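You operate a simulated robot arm through the tools that you are given. There is no shell and no other tool.

You are at the controls of a simulated robot arm. One attempt, no reset.

Task
Draw a line on sample R 306 with the red test pen: solid goes to pass, beads to hold.
Fine: lay it on the light box first, light off; one line; put the pen back.

The check looks at the end state, three seconds after you hand in, the way a careful person would. Anything else that was tipped, shoved, dropped, spilled or broken makes it a failure.

Robot
A 6-joint arm with a two-finger parallel gripper, fixed in place. Base frame: the origin is at the foot of the arm, x ahead of it, y to its left, z up. Units: mm, degrees, N and s.
With the tool pointing down near the work surface it reaches from about 140 to 580 mm from the base axis. Its first joint turns from -66.0 to 66.0 degrees. Payload 2.1 kg.
Tool frame: the origin (TCP) lies between the finger pads and is the grasp point; the fingertips stand 30 mm ahead of it; z points along the fingers, y is the line along which they close. Largest opening 94 mm; finger width 28, thickness 10; the body of the gripper, 50 by 96 mm, starts 55 mm behind the TCP.
Orientation is that of the tool frame in the base frame, as [roll, pitch, yaw] about the fixed x, y, z axes, in that order (R = Rz(yaw) Ry(pitch) Rx(roll)). With the fingers straight down and closing along the base's y, the tool's x points along the base's -x, its y along +y and its z along -z.

Tools
- The arm moves only by the tool servo_tool. Its argument "steps" is a list of rows, each a list of 7 numbers: the shift along the tool's x, y, z in mm, then the turn, a rotation vector about the tool's x, y, z in degrees, then the finger opening in mm, from 0 to 94. In form: [[x, y, z, rx, ry, rz, grip], ...]. A call has 1 to 20 rows; each row shifts and turns the commanded pose from where the row before left it, along the tool's axes as they then stand. Rows are played at 5 a second. More than 50 mm and 8.6 degrees between two rows, or a gripper value outside its range, and nothing of the call is played. A pose out of reach is approached as far as the arm can. The call stops where the force on the tool passes 40 N (or 10 N more than at its start, if that is more) or the arm is blocked; 0.2 s more then pass. Each finger travels about 72 mm/s and halts on what it meets, pressing with about 29 N; the grip force reading is that of the motor and also rises with nothing between the fingers. The clock runs only during rows and for 0.2 s after the last one: add rows that do not move to give the fingers time. It gives the time, the measured TCP pose, the force on the tool (base axes), the opening and the grip force at its end, in the units of the frame above (readings bear some noise), with the torque about the TCP (base axes, N m) and any sound that the robot's microphone picked up.
- Cameras (640 x 400 px; columns grow to the right, rows downward): "scene" is fixed at [44.3, -362.1, 484.2]; the picture's right is [0.86, -0.51, 0.00], its down [-0.30, -0.51, -0.80] and it looks along [0.41, 0.69, -0.60] (base axes); focal length 287 px, centre (320, 200). "wrist" rides on the gripper at [76, 14, -102] in the tool frame; the picture's right is [-0.18, 0.98, 0.00], its down [-0.75, -0.14, -0.64] and it looks along [-0.63, -0.12, 0.77] (tool axes); focal length 243 px, centre (320, 200). There is no depth. A picture from a camera that has moved, and an enlarged one, comes with that camera's place and axes in the base frame and with its lens.
- grab_frame(camera): a new picture of that camera. No time passes.
- enlarge(camera, box): a new picture of the part [left, top, right, bottom] of that camera's present view, enlarged. No time passes.
- job_done(): hands the job in; it is judged then, once.

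Places have to be worked out from the pictures, the camera data and where the tool is seen. Open the gripper and draw the arm clear of the work before you hand the job in, unless the task says otherwise.

The tools are called after "Request:" by a JSON object that holds its "api" and its "payload". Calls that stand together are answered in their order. servo_tool: Moves the arm, as the interface text tells. Its arguments: {"type":"object","properties":{"steps":{"type":"array","items":{"type":"array","items":{"type":"number"}}}},"required":["steps"]} The other tools are called the same way: grab_frame (camera) takes a picture; enlarge (camera, box) takes an enlarged picture of a part of a camera's view; job_done () hands the job in.

At the start:

```text
t: 0.0
position: [330.5, 70.4, 298.8]
tool_rot: [179.9, 0.1, 179.9]
contact_force: [-0.6, -0.2, -0.9]
moment: [-0.01, 0.01, 0.0]
grip_width: 94.0
grasp_force: 0.1
```

scene: 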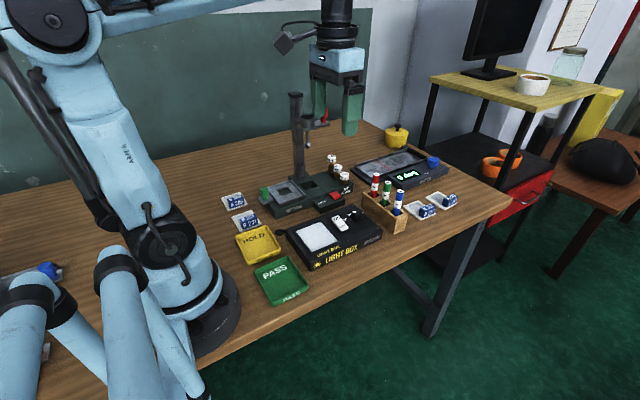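
wrist: 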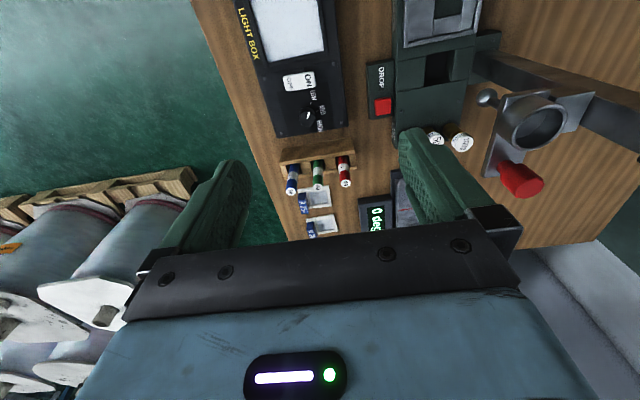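

The scene shows a light box, a rack with pens, pass/hold trays and several samples. I'll enlarge several regions to read the labels.

Request:
{"api": "enlarge", "payload": {"camera": "scene", "box": [220, 180, 320, 310]}}

Request:
{"api": "enlarge", "payload": {"camera": "scene", "box": [350, 160, 480, 240]}}

Request:
{"api": "enlarge", "payload": {"camera": "scene", "box": [270, 190, 400, 280]}}

Request:
{"api": "enlarge", "payload": {"camera": "scene", "box": [0, 240, 120, 400]}}

Request:
{"api": "enlarge", "payload": {"camera": "wrist", "box": [220, 0, 400, 140]}}

Request:
{"api": "enlarge", "payload": {"camera": "wrist", "box": [260, 120, 420, 250]}}

```text
3.08 times, centred on (270, 245) of scene
camera zoom: at [44.3, -362.1, 484.2], right [0.86, -0.51, 0.0], down [-0.3, -0.51, -0.8], along [0.41, 0.69, -0.6], focal length 883 px, centre (474, 62)
```

zoom: 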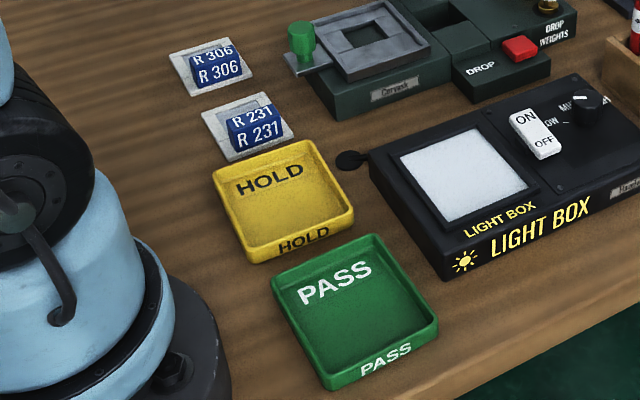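

```text
4.92 times, centred on (415, 200) of scene
camera zoom: at [44.3, -362.1, 484.2], right [0.86, -0.51, 0.0], down [-0.3, -0.51, -0.8], along [0.41, 0.69, -0.6], focal length 1413 px, centre (-148, 200)
```

zoom: 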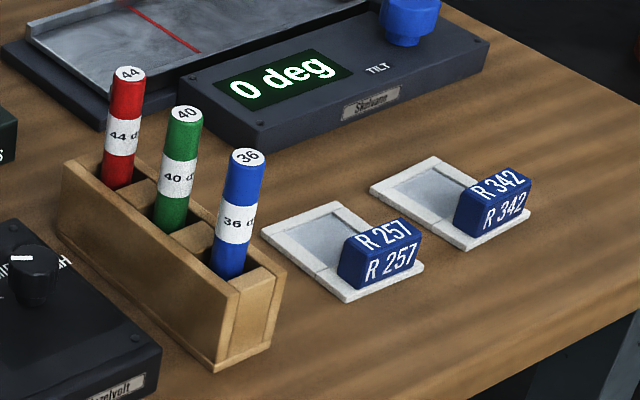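

```text
4.44 times, centred on (335, 235) of scene
camera zoom: at [44.3, -362.1, 484.2], right [0.86, -0.51, 0.0], down [-0.3, -0.51, -0.8], along [0.41, 0.69, -0.6], focal length 1276 px, centre (253, 44)
```

zoom: 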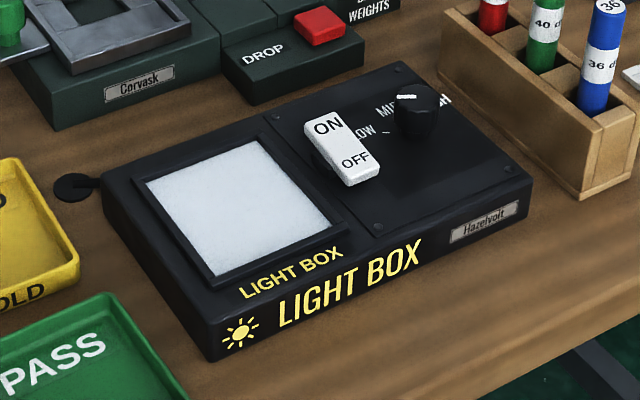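

```text
2.50 times, centred on (60, 320) of scene
camera zoom: at [44.3, -362.1, 484.2], right [0.86, -0.51, 0.0], down [-0.3, -0.51, -0.8], along [0.41, 0.69, -0.6], focal length 718 px, centre (970, -100)
```

zoom: 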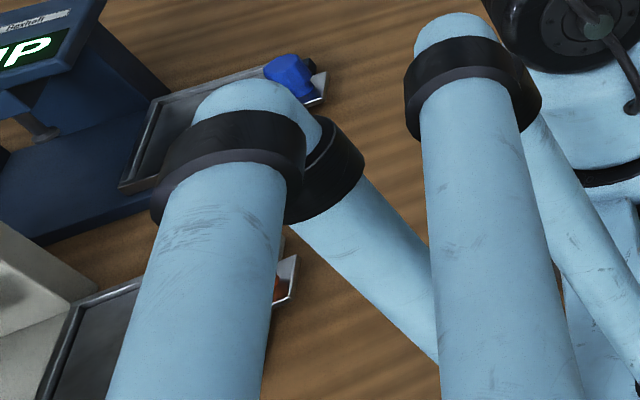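

```text
2.86 times, centred on (310, 70) of wrist
camera zoom: at [253.1, 84.2, 401.2], right [0.18, 0.98, 0.0], down [0.75, -0.14, 0.64], along [0.63, -0.12, -0.77], focal length 693 px, centre (349, 571)
```

zoom: 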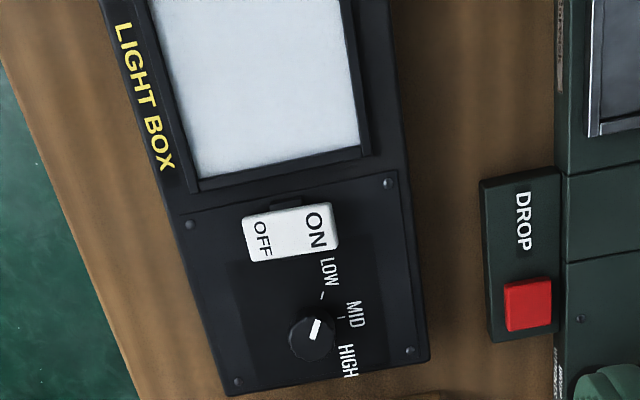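

```text
3.08 times, centred on (340, 185) of wrist
camera zoom: at [253.1, 84.2, 401.2], right [0.18, 0.98, 0.0], down [0.75, -0.14, 0.64], along [0.63, -0.12, -0.77], focal length 746 px, centre (258, 246)
```

zoom: 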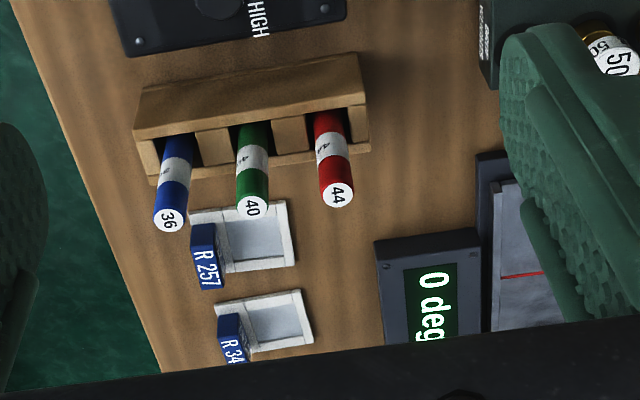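

The scene shows R 306 at about (164, 300), with its handle block running along base x. The red pen is the 44 one, on the +y side of the rack. I'll move the wrist camera over R 306 to measure it, staying high and clear of the post.

Request:
{"api": "servo_tool", "payload": {"steps": [[25.8, 33.3, 3.2, 0, 0, 0, 94], [25.8, 33.3, 3.2, 0, 0, 0, 94], [25.8, 33.3, 3.2, 0, 0, 0, 94], [25.8, 33.3, 3.2, 0, 0, 0, 94], [25.8, 33.3, 3.2, 0, 0, 0, 94], [25.8, 33.3, 3.2, 0, 0, 0, 94], [0, 0, 0, 0, 0, 0, 94], [0, 0, 0, 0, 0, 0, 94]]}}

Request:
{"api": "grab_frame", "payload": {"camera": "wrist"}}

Request:
{"api": "grab_frame", "payload": {"camera": "scene"}}

```text
t: 1.8
position: [177.2, 271.0, 278.5]
tool_rot: [179.9, -0.1, -179.9]
contact_force: [0.3, 0.4, -0.3]
moment: [-0.01, -0.01, -0.01]
grip_width: 94.1
grasp_force: 0.0
```

```text
taken
camera wrist: at [99.0, 283.7, 380.5], right [0.18, 0.98, 0.0], down [0.75, -0.14, 0.64], along [0.63, -0.12, -0.77], focal length 243 px, centre (320, 200)
```

wrist: 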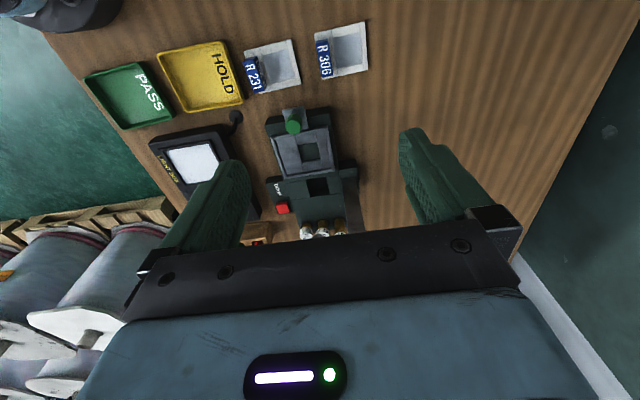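

```text
taken
```

scene: 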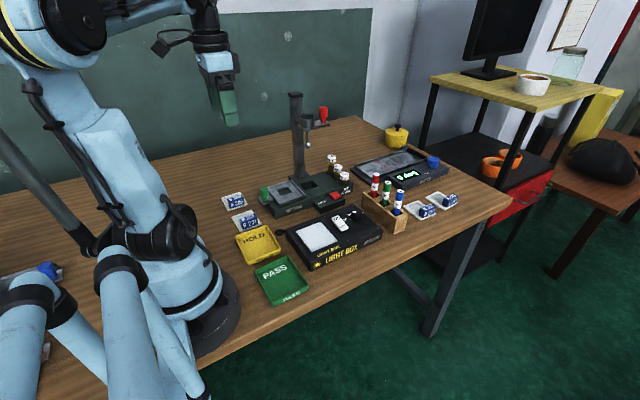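

The R 306 sample is clearly visible near the top of the wrist view. I'll enlarge it, the trays and the light box.

Request:
{"api": "enlarge", "payload": {"camera": "wrist", "box": [230, 10, 390, 110]}}

Request:
{"api": "enlarge", "payload": {"camera": "wrist", "box": [75, 30, 255, 142]}}

Request:
{"api": "enlarge", "payload": {"camera": "scene", "box": [205, 180, 285, 230]}}

Request:
{"api": "enlarge", "payload": {"camera": "scene", "box": [315, 190, 379, 230]}}

```text
4.00 times, centred on (310, 60) of wrist
camera zoom: at [99.0, 283.7, 380.5], right [0.18, 0.98, 0.0], down [0.75, -0.14, 0.64], along [0.63, -0.12, -0.77], focal length 970 px, centre (360, 760)
```

zoom: 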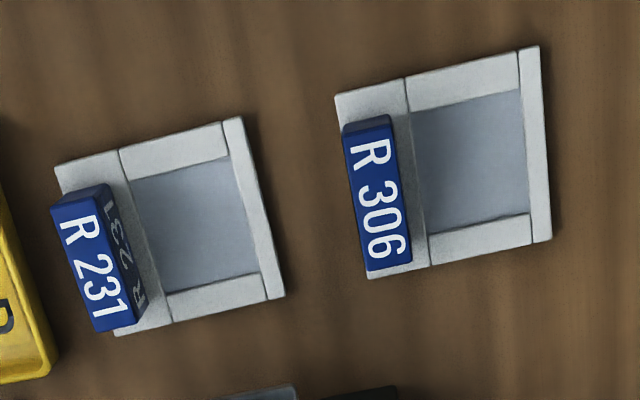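

```text
3.56 times, centred on (165, 86) of wrist
camera zoom: at [99.0, 283.7, 380.5], right [0.18, 0.98, 0.0], down [0.75, -0.14, 0.64], along [0.63, -0.12, -0.77], focal length 863 px, centre (871, 605)
```

zoom: 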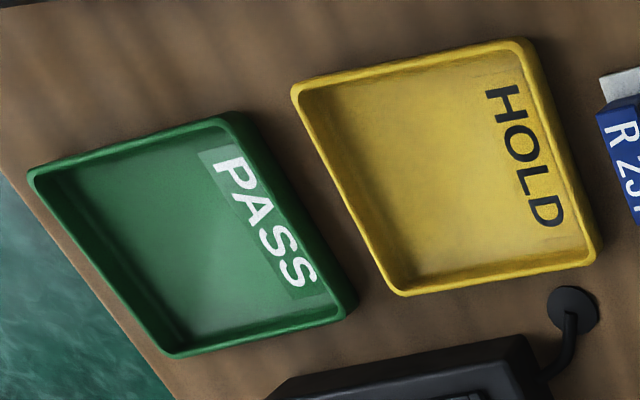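

```text
8.00 times, centred on (245, 205) of scene
camera zoom: at [44.3, -362.1, 484.2], right [0.86, -0.51, 0.0], down [-0.3, -0.51, -0.8], along [0.41, 0.69, -0.6], focal length 2296 px, centre (920, 160)
```

zoom: 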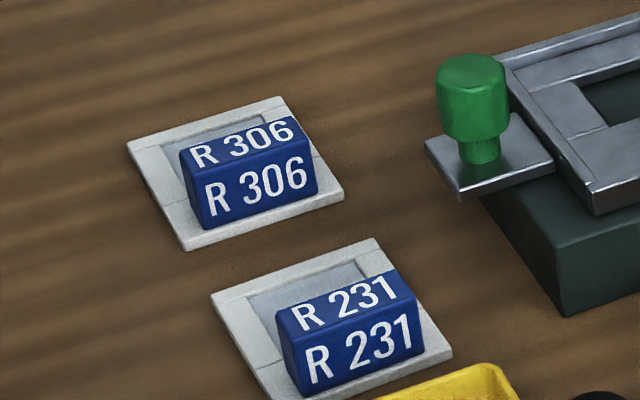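

```text
10.00 times, centred on (347, 210) of scene
camera zoom: at [44.3, -362.1, 484.2], right [0.86, -0.51, 0.0], down [-0.3, -0.51, -0.8], along [0.41, 0.69, -0.6], focal length 2870 px, centre (50, 100)
```

zoom: 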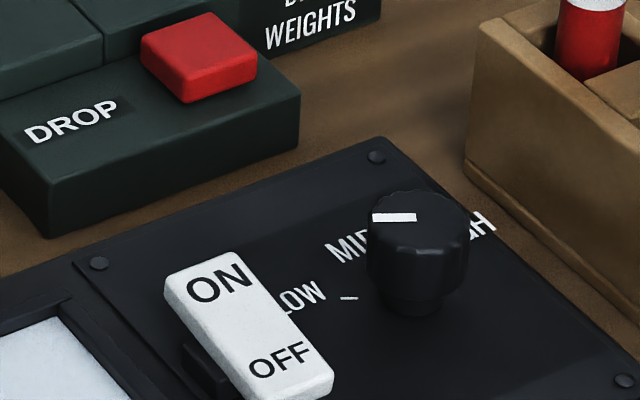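

R 306 reads as a plate of about 56×65 mm centred near (160, 302). Its block spans x 141–181, y 271–286, with the top at z≈23. Next I'll look at the light box from closer.

Request:
{"api": "servo_tool", "payload": {"steps": [[-2.9, -40, 10, 0, 0, 0, 94], [-2.9, -40, 10, 0, 0, 0, 94], [-2.9, -40, 10, 0, 0, 0, 94], [-2.9, -40, 10, 0, 0, 0, 94], [-2.9, -40, 10, 0, 0, 0, 94], [0, 0, 0, 0, 0, 0, 94], [0, 0, 0, 0, 0, 0, 94]]}}

Request:
{"api": "grab_frame", "payload": {"camera": "wrist"}}

Request:
{"api": "enlarge", "payload": {"camera": "wrist", "box": [220, 40, 420, 165]}}

Request:
{"api": "enlarge", "payload": {"camera": "wrist", "box": [270, 90, 366, 150]}}

```text
t: 3.4
position: [190.6, 69.2, 228.6]
tool_rot: [179.9, -0.1, -180.0]
contact_force: [0.7, -0.2, -0.6]
moment: [0.03, 0.04, -0.01]
grip_width: 94.0
grasp_force: 0.1
```

```text
taken
camera wrist: at [113.3, 81.4, 330.8], right [0.18, 0.98, 0.0], down [0.75, -0.14, 0.64], along [0.63, -0.12, -0.77], focal length 243 px, centre (320, 200)
```

wrist: 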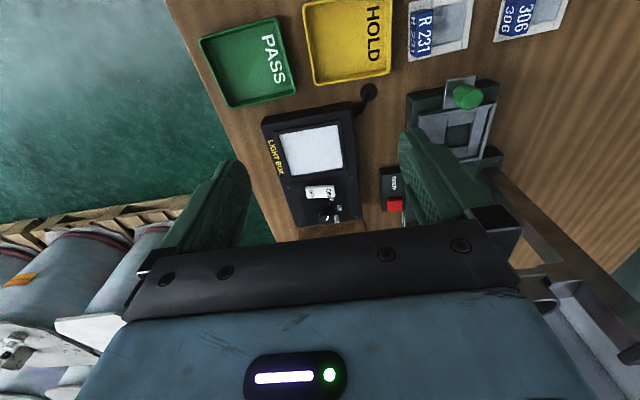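

```text
3.20 times, centred on (320, 102) of wrist
camera zoom: at [113.3, 81.4, 330.8], right [0.18, 0.98, 0.0], down [0.75, -0.14, 0.64], along [0.63, -0.12, -0.77], focal length 776 px, centre (320, 512)
```

zoom: 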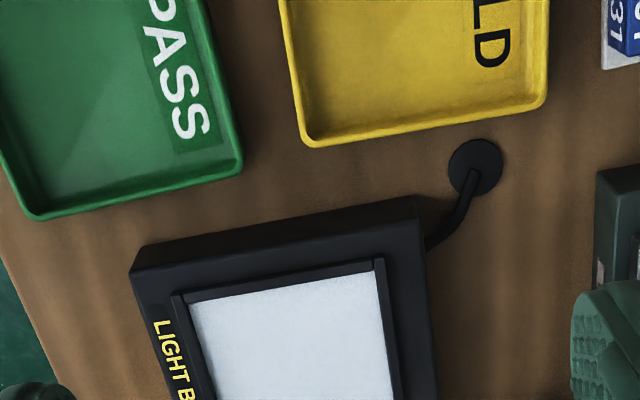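

```text
6.67 times, centred on (318, 120) of wrist
camera zoom: at [113.3, 81.4, 330.8], right [0.18, 0.98, 0.0], down [0.75, -0.14, 0.64], along [0.63, -0.12, -0.77], focal length 1618 px, centre (333, 733)
```

zoom: 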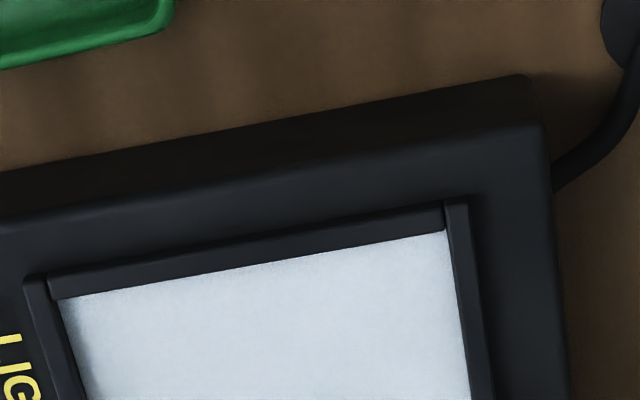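

The panel looks unlit, but I want to read the rocker, knob and full panel outline before relying on that.

Request:
{"api": "enlarge", "payload": {"camera": "wrist", "box": [290, 175, 354, 225]}}

Request:
{"api": "enlarge", "payload": {"camera": "wrist", "box": [250, 90, 378, 230]}}

Request:
{"api": "enlarge", "payload": {"camera": "scene", "box": [325, 200, 365, 235]}}

Request:
{"api": "enlarge", "payload": {"camera": "wrist", "box": [190, 0, 410, 115]}}

```text
8.00 times, centred on (322, 200) of wrist
camera zoom: at [113.3, 81.4, 330.8], right [0.18, 0.98, 0.0], down [0.75, -0.14, 0.64], along [0.63, -0.12, -0.77], focal length 1941 px, centre (304, 200)
```

zoom: 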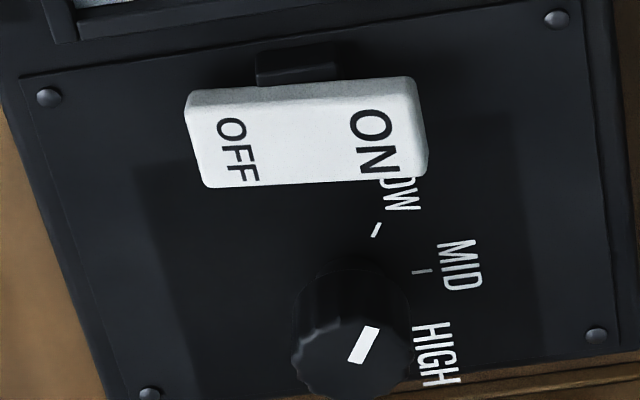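

```text
2.86 times, centred on (314, 160) of wrist
camera zoom: at [113.3, 81.4, 330.8], right [0.18, 0.98, 0.0], down [0.75, -0.14, 0.64], along [0.63, -0.12, -0.77], focal length 693 px, centre (337, 314)
```

zoom: 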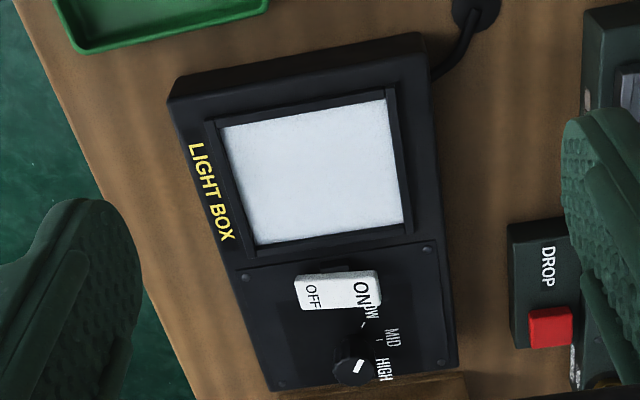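

```text
11.43 times, centred on (345, 218) of scene
camera zoom: at [44.3, -362.1, 484.2], right [0.86, -0.51, 0.0], down [-0.3, -0.51, -0.8], along [0.41, 0.69, -0.6], focal length 3280 px, centre (34, 0)
```

zoom: 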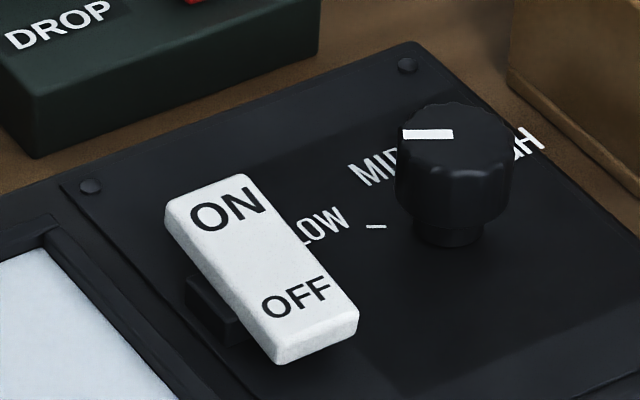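

```text
2.91 times, centred on (300, 58) of wrist
camera zoom: at [113.3, 81.4, 330.8], right [0.18, 0.98, 0.0], down [0.75, -0.14, 0.64], along [0.63, -0.12, -0.77], focal length 706 px, centre (378, 614)
```

zoom: 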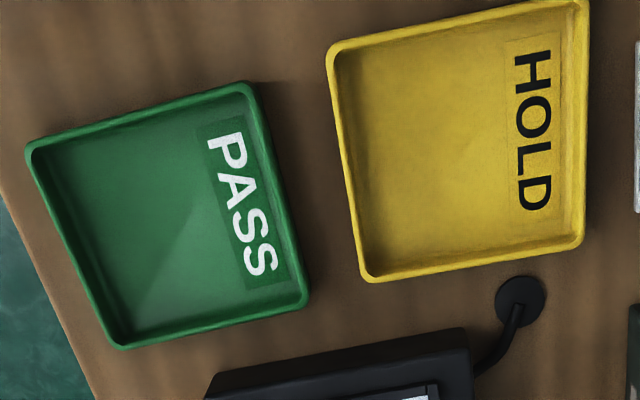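

Both views show the rocker's ON end raised and the OFF end pressed, and the panel is unlit, so the light is off. The panel spans about x 240–306, y 4–81 at z≈30. Now I'll look at the pen rack from closer.

Request:
{"api": "servo_tool", "payload": {"steps": [[-38, -2, 6, 0, 0, 0, 94], [-38, -2, 6, 0, 0, 0, 94], [-38, -2, 6, 0, 0, 0, 94], [-38, -2, 6, 0, 0, 0, 94], [-38, -2, 6, 0, 0, 0, 94], [0, 0, 0, 0, 0, 0, 94], [0, 0, 0, 0, 0, 0, 94]]}}

Request:
{"api": "grab_frame", "payload": {"camera": "wrist"}}

Request:
{"api": "enlarge", "payload": {"camera": "wrist", "box": [240, 110, 400, 230]}}

Request:
{"api": "enlarge", "payload": {"camera": "scene", "box": [355, 165, 415, 240]}}

```text
t: 5.0
position: [380.4, 58.6, 198.4]
tool_rot: [179.9, 0.0, -180.0]
contact_force: [0.0, -0.4, -0.4]
moment: [0.02, 0.01, 0.01]
grip_width: 94.1
grasp_force: 0.0
```

```text
taken
camera wrist: at [303.0, 72.7, 300.6], right [0.18, 0.98, 0.0], down [0.75, -0.14, 0.64], along [0.63, -0.12, -0.77], focal length 243 px, centre (320, 200)
```

wrist: 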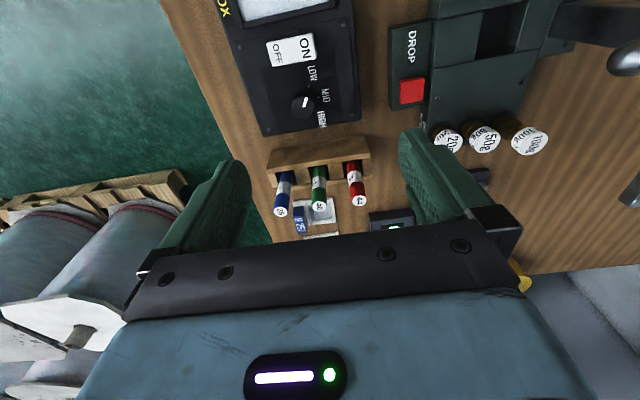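

```text
3.33 times, centred on (320, 170) of wrist
camera zoom: at [303.0, 72.7, 300.6], right [0.18, 0.98, 0.0], down [0.75, -0.14, 0.64], along [0.63, -0.12, -0.77], focal length 809 px, centre (320, 300)
```

zoom: 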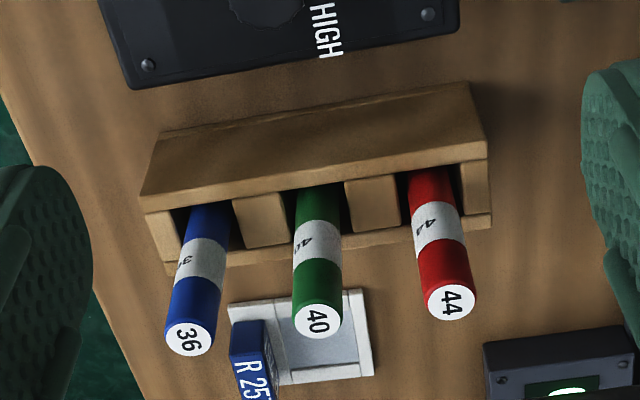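

```text
5.33 times, centred on (385, 202) of scene
camera zoom: at [44.3, -362.1, 484.2], right [0.86, -0.51, 0.0], down [-0.3, -0.51, -0.8], along [0.41, 0.69, -0.6], focal length 1531 px, centre (-27, 187)
```

zoom: 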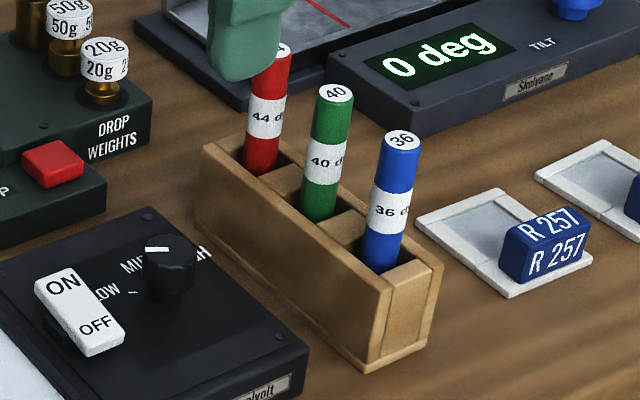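

The red pen stands vertical at about (466, 84), with its top at z≈111 and a diameter of about 15 mm. I'll go back and hover above R 306's block to check alignment before descending.

Request:
{"api": "servo_tool", "payload": {"steps": [[36, 0, -6, 0, 0, 0, 94], [36, 0, -6, 0, 0, 0, 94], [36, 0, -6, 0, 0, 0, 94], [36, 0, -6, 0, 0, 0, 94], [36, 0, -6, 0, 0, 0, 94], [6.5, 36.65, 19.75, 0, 0, 0, 44], [6.5, 36.65, 19.75, 0, 0, 0, 44], [6.5, 36.65, 19.75, 0, 0, 0, 44], [6.5, 36.65, 19.75, 0, 0, 0, 44], [6.5, 36.65, 19.75, 0, 0, 0, 44], [6.5, 36.65, 19.75, 0, 0, 0, 44], [0, 0, 0, 0, 0, 0, 44], [0, 0, 0, 0, 0, 0, 44]]}}

Request:
{"api": "grab_frame", "payload": {"camera": "wrist"}}

Request:
{"api": "enlarge", "payload": {"camera": "scene", "box": [205, 150, 285, 230]}}

```text
t: 7.8
position: [160.0, 279.9, 109.5]
tool_rot: [179.9, 0.0, 179.9]
contact_force: [0.8, 0.7, -0.4]
moment: [-0.02, -0.03, -0.01]
grip_width: 44.1
grasp_force: 0.0
```

```text
taken
camera wrist: at [82.5, 292.7, 212.7], right [0.18, 0.98, 0.0], down [0.75, -0.14, 0.64], along [0.63, -0.12, -0.77], focal length 243 px, centre (320, 200)
```

wrist: 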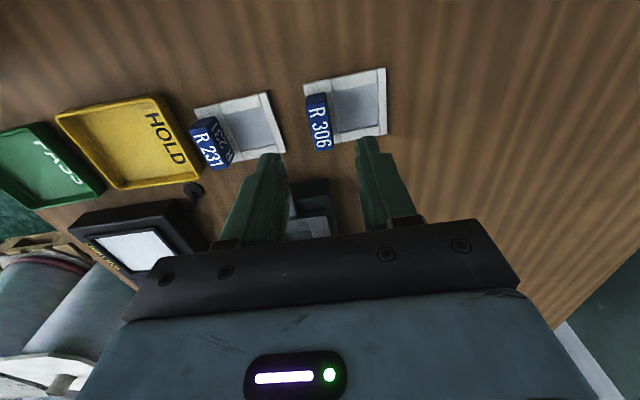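

```text
5.00 times, centred on (245, 190) of scene
camera zoom: at [44.3, -362.1, 484.2], right [0.86, -0.51, 0.0], down [-0.3, -0.51, -0.8], along [0.41, 0.69, -0.6], focal length 1435 px, centre (695, 250)
```

zoom: 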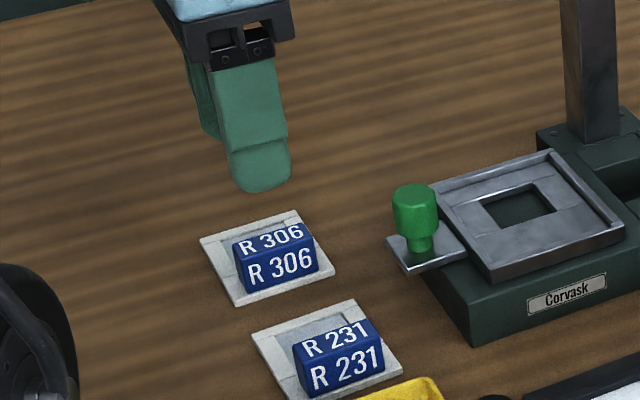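

The block sits roughly between the fingertips in the wrist view. I'll enlarge to fine-check alignment before going down.

Request:
{"api": "enlarge", "payload": {"camera": "wrist", "box": [240, 60, 400, 170]}}

```text
3.64 times, centred on (320, 115) of wrist
camera zoom: at [82.5, 292.7, 212.7], right [0.18, 0.98, 0.0], down [0.75, -0.14, 0.64], along [0.63, -0.12, -0.77], focal length 882 px, centre (320, 509)
```

zoom: 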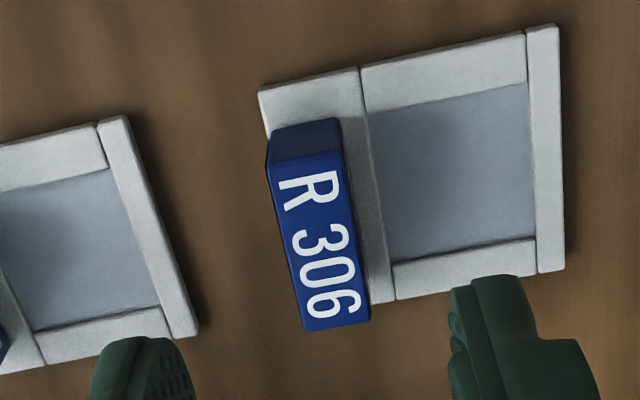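

The block centre is about (160.5, 278.5) with its top near z≈28.5, so the TCP is within about 1 mm. I'll descend until the fingertips are about 9 mm above the table, straddling the block, and check before closing.

Request:
{"api": "servo_tool", "payload": {"steps": [[-0.5, -1.0, 15, 0, 0, 0, 44], [0, 0, 15, 0, 0, 0, 44], [0, 0, 15, 0, 0, 0, 44], [0, 0, 13, 0, 0, 0, 44], [0, 0, 8, 0, 0, 0, 44], [0, 0, 4.5, 0, 0, 0, 44], [0, 0, 0, 0, 0, 0, 44]]}}

Request:
{"api": "grab_frame", "payload": {"camera": "wrist"}}

Request:
{"api": "enlarge", "payload": {"camera": "scene", "box": [205, 170, 275, 220]}}

```text
t: 9.4
position: [161.9, 279.4, 39.3]
tool_rot: [179.9, 0.1, 180.0]
contact_force: [0.2, -0.5, -0.7]
moment: [-0.02, 0.03, 0.02]
grip_width: 43.8
grasp_force: 0.1
```

```text
taken
camera wrist: at [84.3, 292.6, 141.8], right [0.18, 0.98, 0.0], down [0.75, -0.14, 0.64], along [0.63, -0.12, -0.77], focal length 243 px, centre (320, 200)
```

wrist: 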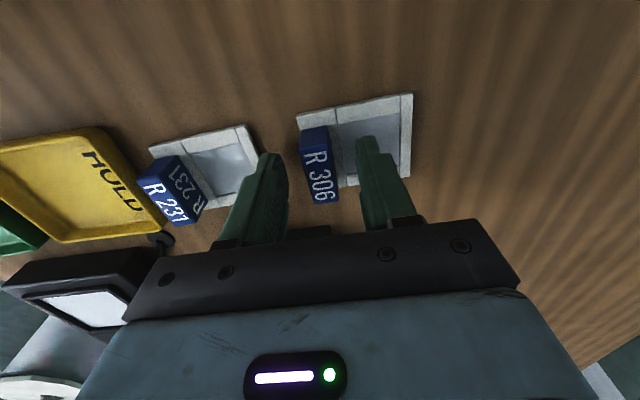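

```text
8.00 times, centred on (240, 195) of scene
camera zoom: at [44.3, -362.1, 484.2], right [0.86, -0.51, 0.0], down [-0.3, -0.51, -0.8], along [0.41, 0.69, -0.6], focal length 2296 px, centre (960, 240)
```

zoom: 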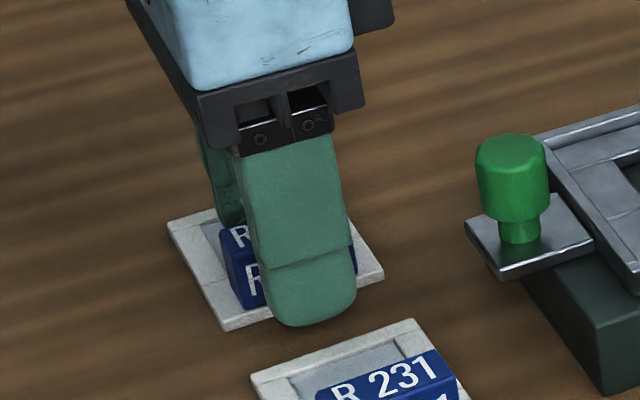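

The fingers straddle the block on both sides with no contact. Closing on it now, then waiting.

Request:
{"api": "servo_tool", "payload": {"steps": [[0, 0, 0, 0, 0, 0, 24], [0, 0, 0, 0, 0, 0, 14], [0, 0, 0, 0, 0, 0, 8], [0, 0, 0, 0, 0, 0, 8], [0, 0, 0, 0, 0, 0, 8]]}}

Request:
{"api": "grab_frame", "payload": {"camera": "wrist"}}

```text
t: 10.6
position: [162.3, 278.4, 39.1]
tool_rot: [179.9, 0.0, -180.0]
contact_force: [0.4, -0.4, -0.4]
moment: [0.0, 0.02, 0.0]
grip_width: 14.8
grasp_force: 29.0
```

```text
taken
camera wrist: at [84.4, 292.6, 142.0], right [0.18, 0.98, 0.0], down [0.75, -0.14, 0.64], along [0.63, -0.12, -0.77], focal length 243 px, centre (320, 200)
```

wrist: 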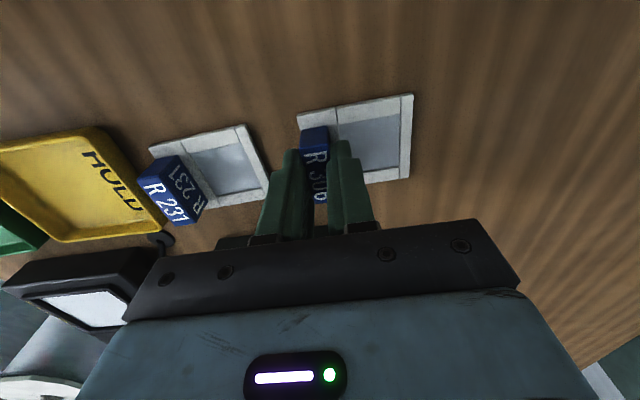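

The block is held at 14.8 mm with 29 N. I'll lift it gently straight up 100 mm and check that it hangs level.

Request:
{"api": "servo_tool", "payload": {"steps": [[0, 0, -3, 0, 0, 0, 8], [0, 0, -8, 0, 0, 0, 8], [0, 0, -15, 0, 0, 0, 8], [0, 0, -22, 0, 0, 0, 8], [0, 0, -22, 0, 0, 0, 8], [0, 0, -18, 0, 0, 0, 8], [0, 0, -12, 0, 0, 0, 8], [0, 0, 0, 0, 0, 0, 8]]}}

Request:
{"api": "grab_frame", "payload": {"camera": "wrist"}}

Request:
{"api": "grab_frame", "payload": {"camera": "scene"}}

```text
t: 12.4
position: [162.0, 280.1, 141.3]
tool_rot: [180.0, 0.0, 180.0]
contact_force: [0.5, 0.7, -0.4]
moment: [-0.02, 0.0, 0.0]
grip_width: 14.8
grasp_force: 29.1
```

```text
taken
camera wrist: at [83.9, 292.7, 243.5], right [0.18, 0.98, 0.0], down [0.75, -0.14, 0.64], along [0.63, -0.12, -0.77], focal length 243 px, centre (320, 200)
```

wrist: 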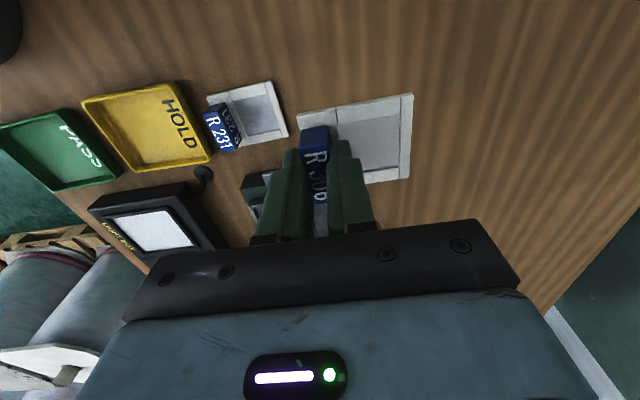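

```text
taken
```

scene: 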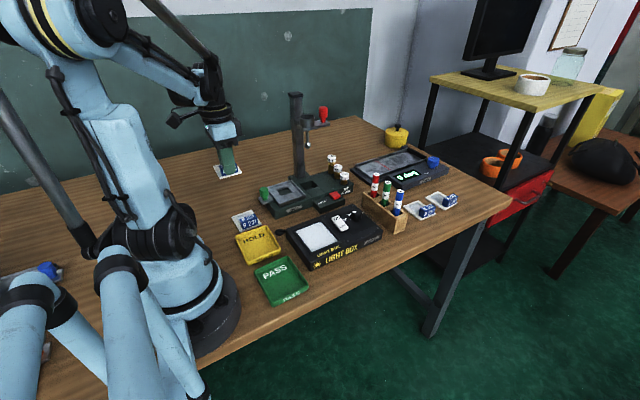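

The plate lifted cleanly and stays level in the grip. I'll carry it along −y first, keeping clear of the green knob, then over the light box panel.

Request:
{"api": "servo_tool", "payload": {"steps": [[0, -15, 0, 0, 0, 0, 8], [0, -28, 0, 0, 0, 0, 8], [0, -28, 0, 0, 0, 0, 8], [0, -28, 0, 0, 0, 0, 8], [0, -28, 0, 0, 0, 0, 8], [0, -28, 0, 0, 0, 0, 8], [-5, -25, 0, 0, 0, 0, 8], [-18, -14, 0, 0, 0, 0, 8], [-20, -14, 0, 0, 0, 0, 8], [-20, -14, 4, 0, 0, 0, 8], [-20, -14, 10, 0, 0, 0, 8], [-18, -14, 15, 0, 0, 0, 8], [-11.8, -10.8, 15, 0, 0, 0, 8], [0, 0, 0, 0, 0, 0, 8], [0, 0, 0, 0, 0, 0, 8]]}}

Request:
{"api": "grab_frame", "payload": {"camera": "wrist"}}

Request:
{"api": "grab_frame", "payload": {"camera": "scene"}}

```text
t: 15.6
position: [274.3, 19.2, 96.9]
tool_rot: [180.0, 0.0, -180.0]
contact_force: [-0.2, 0.7, -0.6]
moment: [-0.01, -0.01, -0.02]
grip_width: 14.9
grasp_force: 29.3
```

```text
taken
camera wrist: at [197.1, 31.9, 198.5], right [0.18, 0.98, 0.0], down [0.75, -0.14, 0.64], along [0.63, -0.12, -0.77], focal length 243 px, centre (320, 200)
```

wrist: 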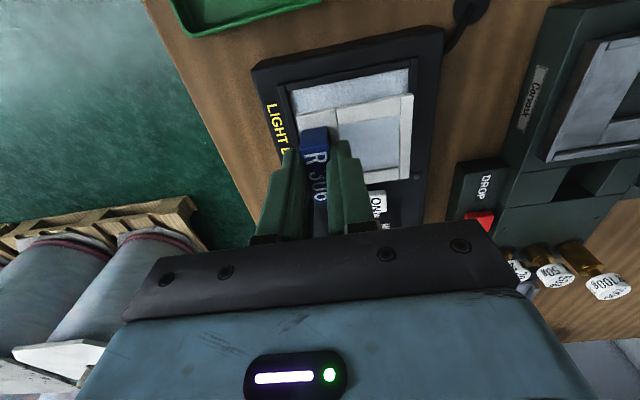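

```text
taken
```

scene: 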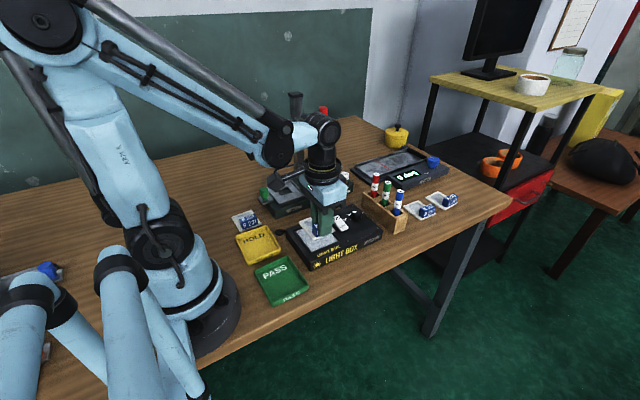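

The plate hovers over the panel. I'll enlarge to compare the plate outline with the panel outline.

Request:
{"api": "enlarge", "payload": {"camera": "wrist", "box": [240, 20, 450, 200]}}

Request:
{"api": "enlarge", "payload": {"camera": "scene", "box": [275, 190, 395, 280]}}

```text
2.22 times, centred on (345, 110) of wrist
camera zoom: at [197.1, 31.9, 198.5], right [0.18, 0.98, 0.0], down [0.75, -0.14, 0.64], along [0.63, -0.12, -0.77], focal length 539 px, centre (264, 400)
```

zoom: 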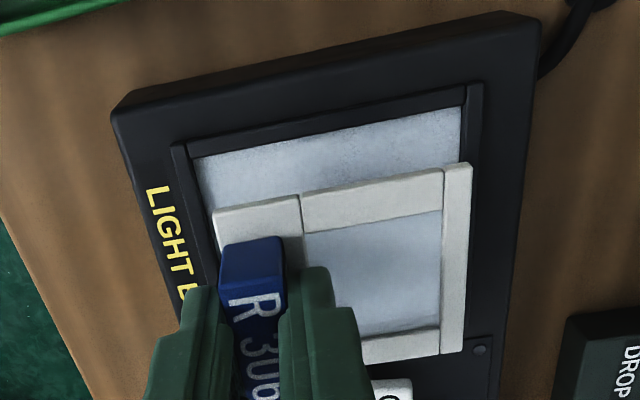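

```text
4.44 times, centred on (335, 235) of scene
camera zoom: at [44.3, -362.1, 484.2], right [0.86, -0.51, 0.0], down [-0.3, -0.51, -0.8], along [0.41, 0.69, -0.6], focal length 1276 px, centre (253, 44)
```

zoom: 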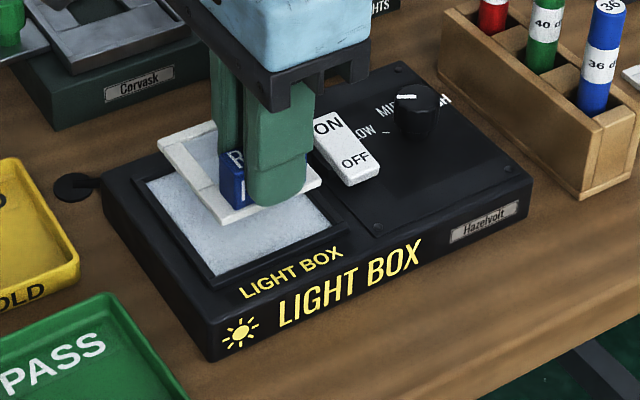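

The panel recomputes to x 240–306, y 3.5–81 at z=30. The plate spans x 245–301, y 10–74, so it is centred within the lip. I'll lower it most of the way straight down.

Request:
{"api": "servo_tool", "payload": {"steps": [[0, 0, 8, 0, 0, 0, 8], [0, 0, 7, 0, 0, 0, 8], [0, 0, 5, 0, 0, 0, 8], [0, 0, 3, 0, 0, 0, 8], [0, 0, 1, 0, 0, 0, 8], [0, 0, 0, 0, 0, 0, 8]]}}

Request:
{"api": "enlarge", "payload": {"camera": "wrist", "box": [240, 40, 450, 200]}}

Request:
{"api": "enlarge", "payload": {"camera": "scene", "box": [275, 200, 365, 265]}}

```text
t: 17.0
position: [274.6, 18.8, 72.1]
tool_rot: [179.9, -0.1, 179.9]
contact_force: [-0.2, -0.1, -0.5]
moment: [-0.05, 0.0, -0.02]
grip_width: 14.9
grasp_force: 29.2
```

```text
2.50 times, centred on (345, 120) of wrist
camera zoom: at [197.1, 32.4, 174.2], right [0.18, 0.98, 0.0], down [0.75, -0.14, 0.64], along [0.63, -0.12, -0.77], focal length 606 px, centre (258, 400)
```

zoom: 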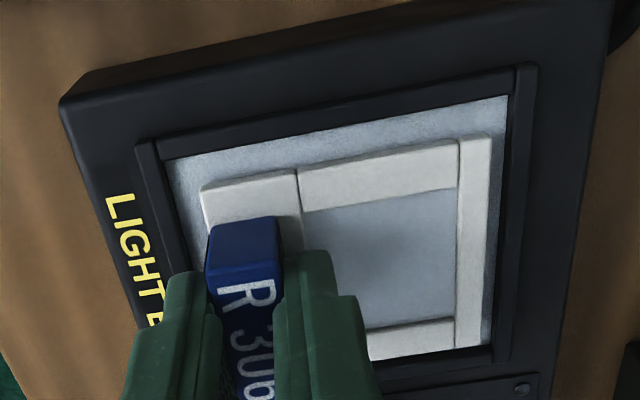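

```text
6.15 times, centred on (320, 232) of scene
camera zoom: at [44.3, -362.1, 484.2], right [0.86, -0.51, 0.0], down [-0.3, -0.51, -0.8], along [0.41, 0.69, -0.6], focal length 1766 px, centre (320, 0)
```

zoom: 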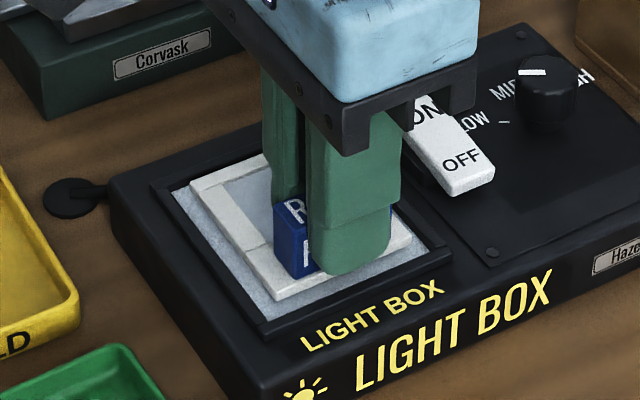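

Still no contact, with about 2–3 mm left. I'll lower in small increments and watch the vertical force.

Request:
{"api": "servo_tool", "payload": {"steps": [[0, 0, 0.7, 0, 0, 0, 8], [0, 0, 0.7, 0, 0, 0, 8], [0, 0, 0, 0, 0, 0, 8]]}}

```text
t: 17.8
position: [275.8, 19.5, 70.1]
tool_rot: [179.9, -0.1, 180.0]
contact_force: [-0.6, -0.1, -0.4]
moment: [0.02, 0.0, 0.0]
grip_width: 14.7
grasp_force: 29.3
```

No contact yet. I'll continue down in fine steps.

Request:
{"api": "servo_tool", "payload": {"steps": [[0, 0, 0.6, 0, 0, 0, 8], [0, 0, 0.6, 0, 0, 0, 8], [0, 0, 0, 0, 0, 0, 8]]}}

```text
t: 18.6
position: [276.6, 18.9, 68.8]
tool_rot: [180.0, 0.0, 179.9]
contact_force: [-0.1, 0.9, -0.3]
moment: [-0.02, 0.0, 0.02]
grip_width: 14.8
grasp_force: 28.9
```

Still nothing on the force reading, so I'll take another fine step.

Request:
{"api": "servo_tool", "payload": {"steps": [[0, 0, 0.6, 0, 0, 0, 8], [0, 0, 0.4, 0, 0, 0, 8], [0, 0, 0, 0, 0, 0, 8]]}}

Request:
{"api": "enlarge", "payload": {"camera": "wrist", "box": [240, 40, 450, 200]}}

Request:
{"api": "enlarge", "payload": {"camera": "scene", "box": [295, 210, 345, 250]}}

```text
t: 19.4
position: [274.9, 18.6, 69.3]
tool_rot: [179.9, 0.1, 180.0]
contact_force: [-0.5, 0.7, 26.5]
moment: [0.13, 0.01, -0.03]
grip_width: 14.8
grasp_force: 29.1
```

```text
2.50 times, centred on (345, 120) of wrist
camera zoom: at [197.3, 32.2, 171.3], right [0.18, 0.98, 0.0], down [0.75, -0.14, 0.64], along [0.63, -0.12, -0.77], focal length 606 px, centre (258, 400)
```

zoom: 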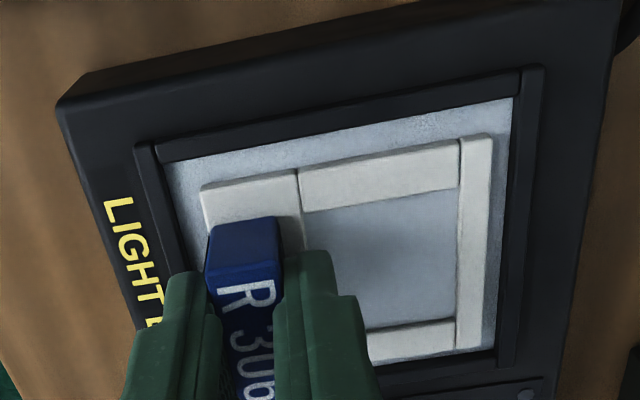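

```text
10.00 times, centred on (320, 230) of scene
camera zoom: at [44.3, -362.1, 484.2], right [0.86, -0.51, 0.0], down [-0.3, -0.51, -0.8], along [0.41, 0.69, -0.6], focal length 2870 px, centre (320, -100)
```

zoom: 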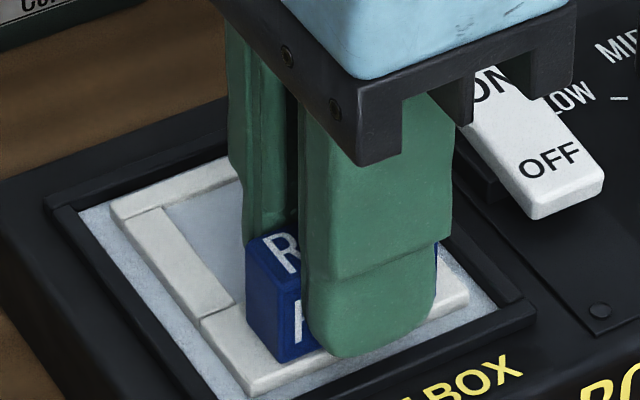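

Contact registered at 26 N, so the plate is seated on the panel at z≈30. I'll ease off slightly, open the fingers, and lift away.

Request:
{"api": "servo_tool", "payload": {"steps": [[0, 0, -0.4, 0, 0, 0, 8], [0, 0, 0, 0, 0, 0, 20], [0, 0, 0, 0, 0, 0, 34], [0, 0, 0, 0, 0, 0, 34], [0, 0, -6, 0, 0, 0, 34], [0, 0, -14, 0, 0, 0, 34], [0, 0, -22, 0, 0, 0, 34], [0, 0, -30, 0, 0, 0, 34], [0, 0, -30, 0, 0, 0, 34], [0, 0, -20, 0, 0, 0, 34], [0, 0, 0, 0, 0, 0, 34]]}}

Request:
{"api": "grab_frame", "payload": {"camera": "wrist"}}

Request:
{"api": "enlarge", "payload": {"camera": "scene", "box": [275, 190, 395, 280]}}

```text
t: 21.8
position: [275.5, 18.3, 190.8]
tool_rot: [180.0, 0.0, -180.0]
contact_force: [0.9, 0.2, 0.2]
moment: [0.02, 0.03, 0.03]
grip_width: 33.9
grasp_force: 0.1
```

```text
taken
camera wrist: at [197.6, 31.8, 293.3], right [0.18, 0.98, 0.0], down [0.75, -0.14, 0.64], along [0.63, -0.12, -0.77], focal length 243 px, centre (320, 200)
```

wrist: 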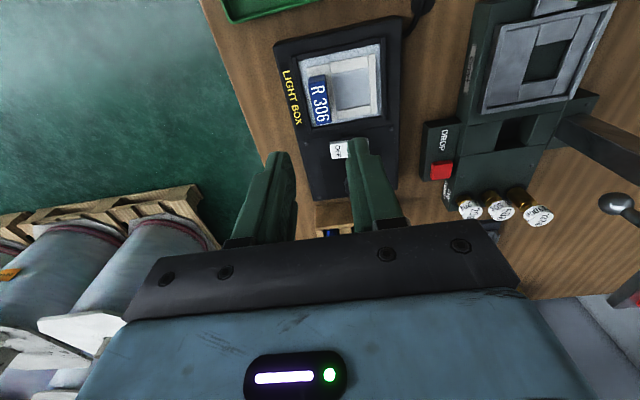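

```text
4.44 times, centred on (335, 235) of scene
camera zoom: at [44.3, -362.1, 484.2], right [0.86, -0.51, 0.0], down [-0.3, -0.51, -0.8], along [0.41, 0.69, -0.6], focal length 1276 px, centre (253, 44)
```

zoom: 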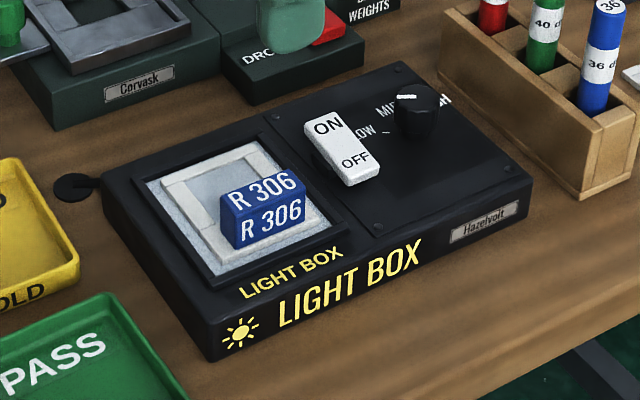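

R 306 lies flat inside the panel lip and the switch is untouched. I'll measure the window location from this view.

Request:
{"api": "enlarge", "payload": {"camera": "wrist", "box": [265, 10, 415, 160]}}

```text
2.67 times, centred on (340, 85) of wrist
camera zoom: at [197.6, 31.8, 293.3], right [0.18, 0.98, 0.0], down [0.75, -0.14, 0.64], along [0.63, -0.12, -0.77], focal length 647 px, centre (267, 507)
```

zoom: 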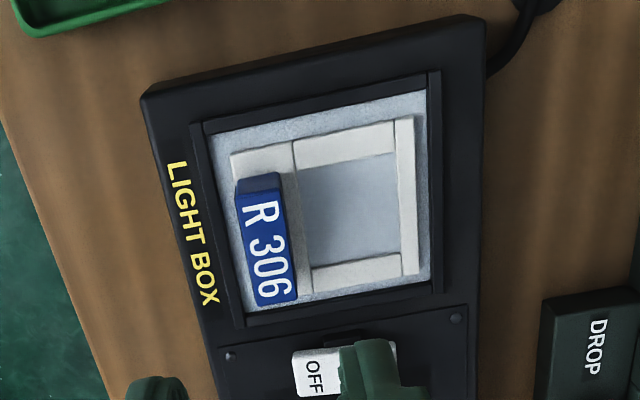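

The film window spans about x 256–292, y 32–68. Next I'll hover above the red pen at (466, 84), with the fingers opened to 30 mm so they pass between the pens.

Request:
{"api": "servo_tool", "payload": {"steps": [[-38.2, 13, 0, 0, 0, 0, 30], [-38.2, 13, 0, 0, 0, 0, 30], [-38.2, 13, 5, 0, 0, 0, 30], [-38.2, 13, 8, 0, 0, 0, 30], [-38.1, 13, 8, 0, 0, 0, 30], [0, 0, 0, 0, 0, 0, 30], [0, 0, 0, 0, 0, 0, 30]]}}

Request:
{"api": "grab_frame", "payload": {"camera": "wrist"}}

Request:
{"api": "enlarge", "payload": {"camera": "wrist", "box": [230, 80, 410, 210]}}

Request:
{"api": "enlarge", "payload": {"camera": "scene", "box": [350, 130, 430, 240]}}

```text
t: 23.4
position: [465.9, 85.1, 170.3]
tool_rot: [179.9, 0.1, -180.0]
contact_force: [0.0, -0.8, 0.0]
moment: [-0.01, -0.01, 0.0]
grip_width: 30.0
grasp_force: 0.1
```

```text
taken
camera wrist: at [388.0, 97.7, 272.7], right [0.18, 0.98, 0.0], down [0.75, -0.14, 0.64], along [0.63, -0.12, -0.77], focal length 243 px, centre (320, 200)
```

wrist: 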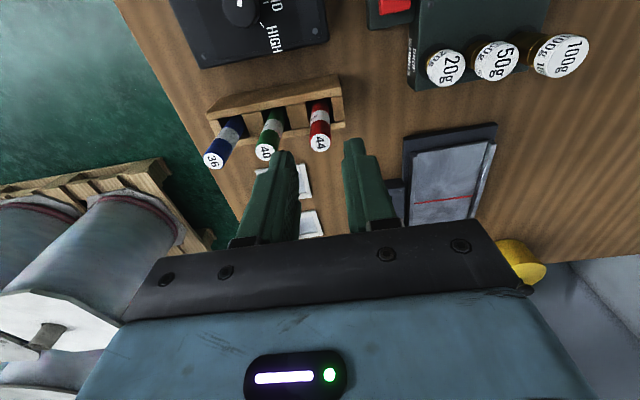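

```text
3.08 times, centred on (320, 145) of wrist
camera zoom: at [388.0, 97.7, 272.7], right [0.18, 0.98, 0.0], down [0.75, -0.14, 0.64], along [0.63, -0.12, -0.77], focal length 746 px, centre (320, 369)
```

zoom: 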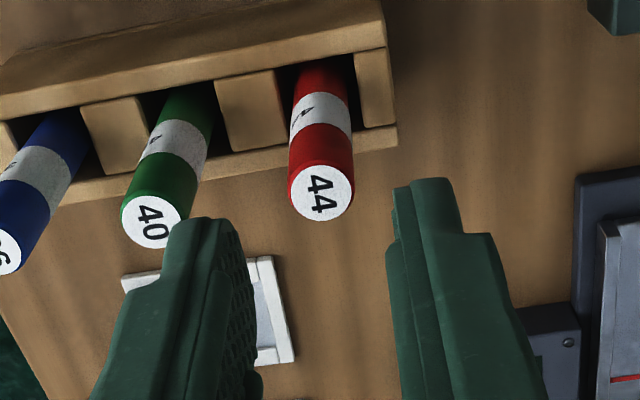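

```text
3.64 times, centred on (390, 185) of scene
camera zoom: at [44.3, -362.1, 484.2], right [0.86, -0.51, 0.0], down [-0.3, -0.51, -0.8], along [0.41, 0.69, -0.6], focal length 1044 px, centre (66, 254)
```

zoom: 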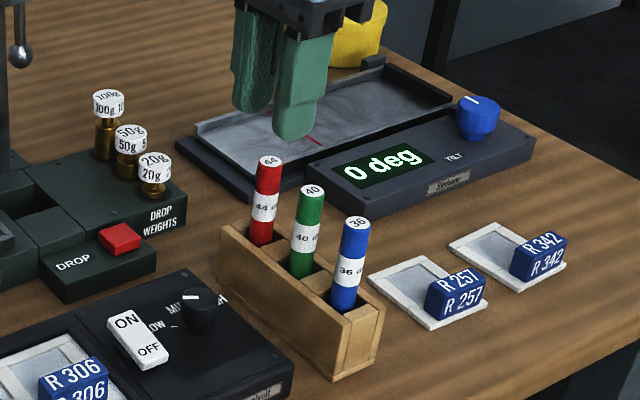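

The pen cap lies within about 1.5 mm of the tool axis. I'll descend around the pen to TCP z≈87, with fingertips about 57 and the rack top about 47, then check before closing.

Request:
{"api": "servo_tool", "payload": {"steps": [[-1.4, -0.9, 0, 0, 0, 0, 30], [0, 0, 15, 0, 0, 0, 30], [0, 0, 15, 0, 0, 0, 30], [0, 0, 15, 0, 0, 0, 30], [0, 0, 15, 0, 0, 0, 30], [0, 0, 13, 0, 0, 0, 30], [0, 0, 10, 0, 0, 0, 30], [0, 0, 0, 0, 0, 0, 30]]}}

Request:
{"api": "enlarge", "payload": {"camera": "wrist", "box": [230, 80, 410, 230]}}

Request:
{"api": "enlarge", "payload": {"camera": "scene", "box": [350, 140, 430, 240]}}

```text
t: 25.2
position: [467.4, 82.6, 87.4]
tool_rot: [179.9, 0.0, -180.0]
contact_force: [-0.2, -0.5, 0.4]
moment: [0.03, 0.0, -0.02]
grip_width: 29.9
grasp_force: 0.1
```

```text
2.67 times, centred on (320, 155) of wrist
camera zoom: at [390.0, 96.2, 189.2], right [0.18, 0.98, 0.0], down [0.75, -0.14, 0.64], along [0.63, -0.12, -0.77], focal length 647 px, centre (320, 320)
```

zoom: 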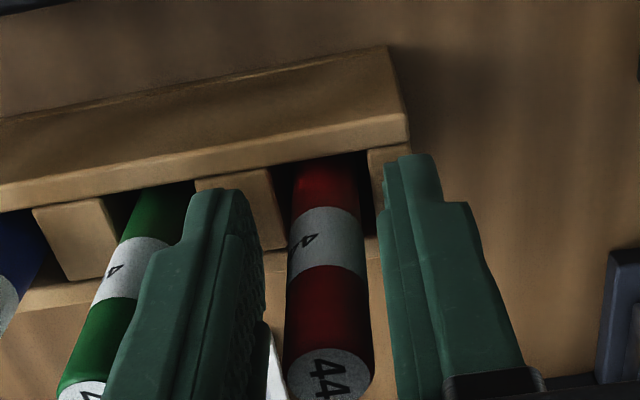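

```text
4.00 times, centred on (390, 190) of scene
camera zoom: at [44.3, -362.1, 484.2], right [0.86, -0.51, 0.0], down [-0.3, -0.51, -0.8], along [0.41, 0.69, -0.6], focal length 1148 px, centre (40, 240)
```

zoom: 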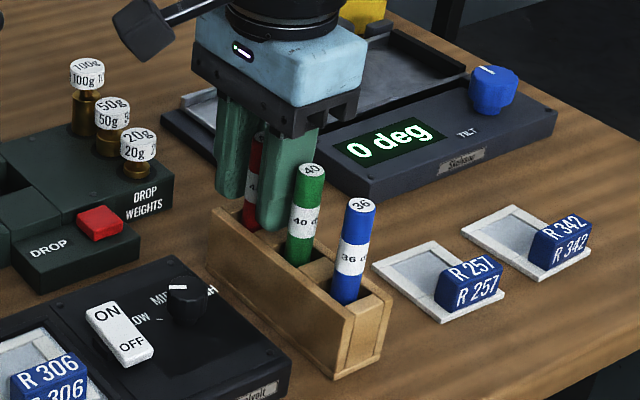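

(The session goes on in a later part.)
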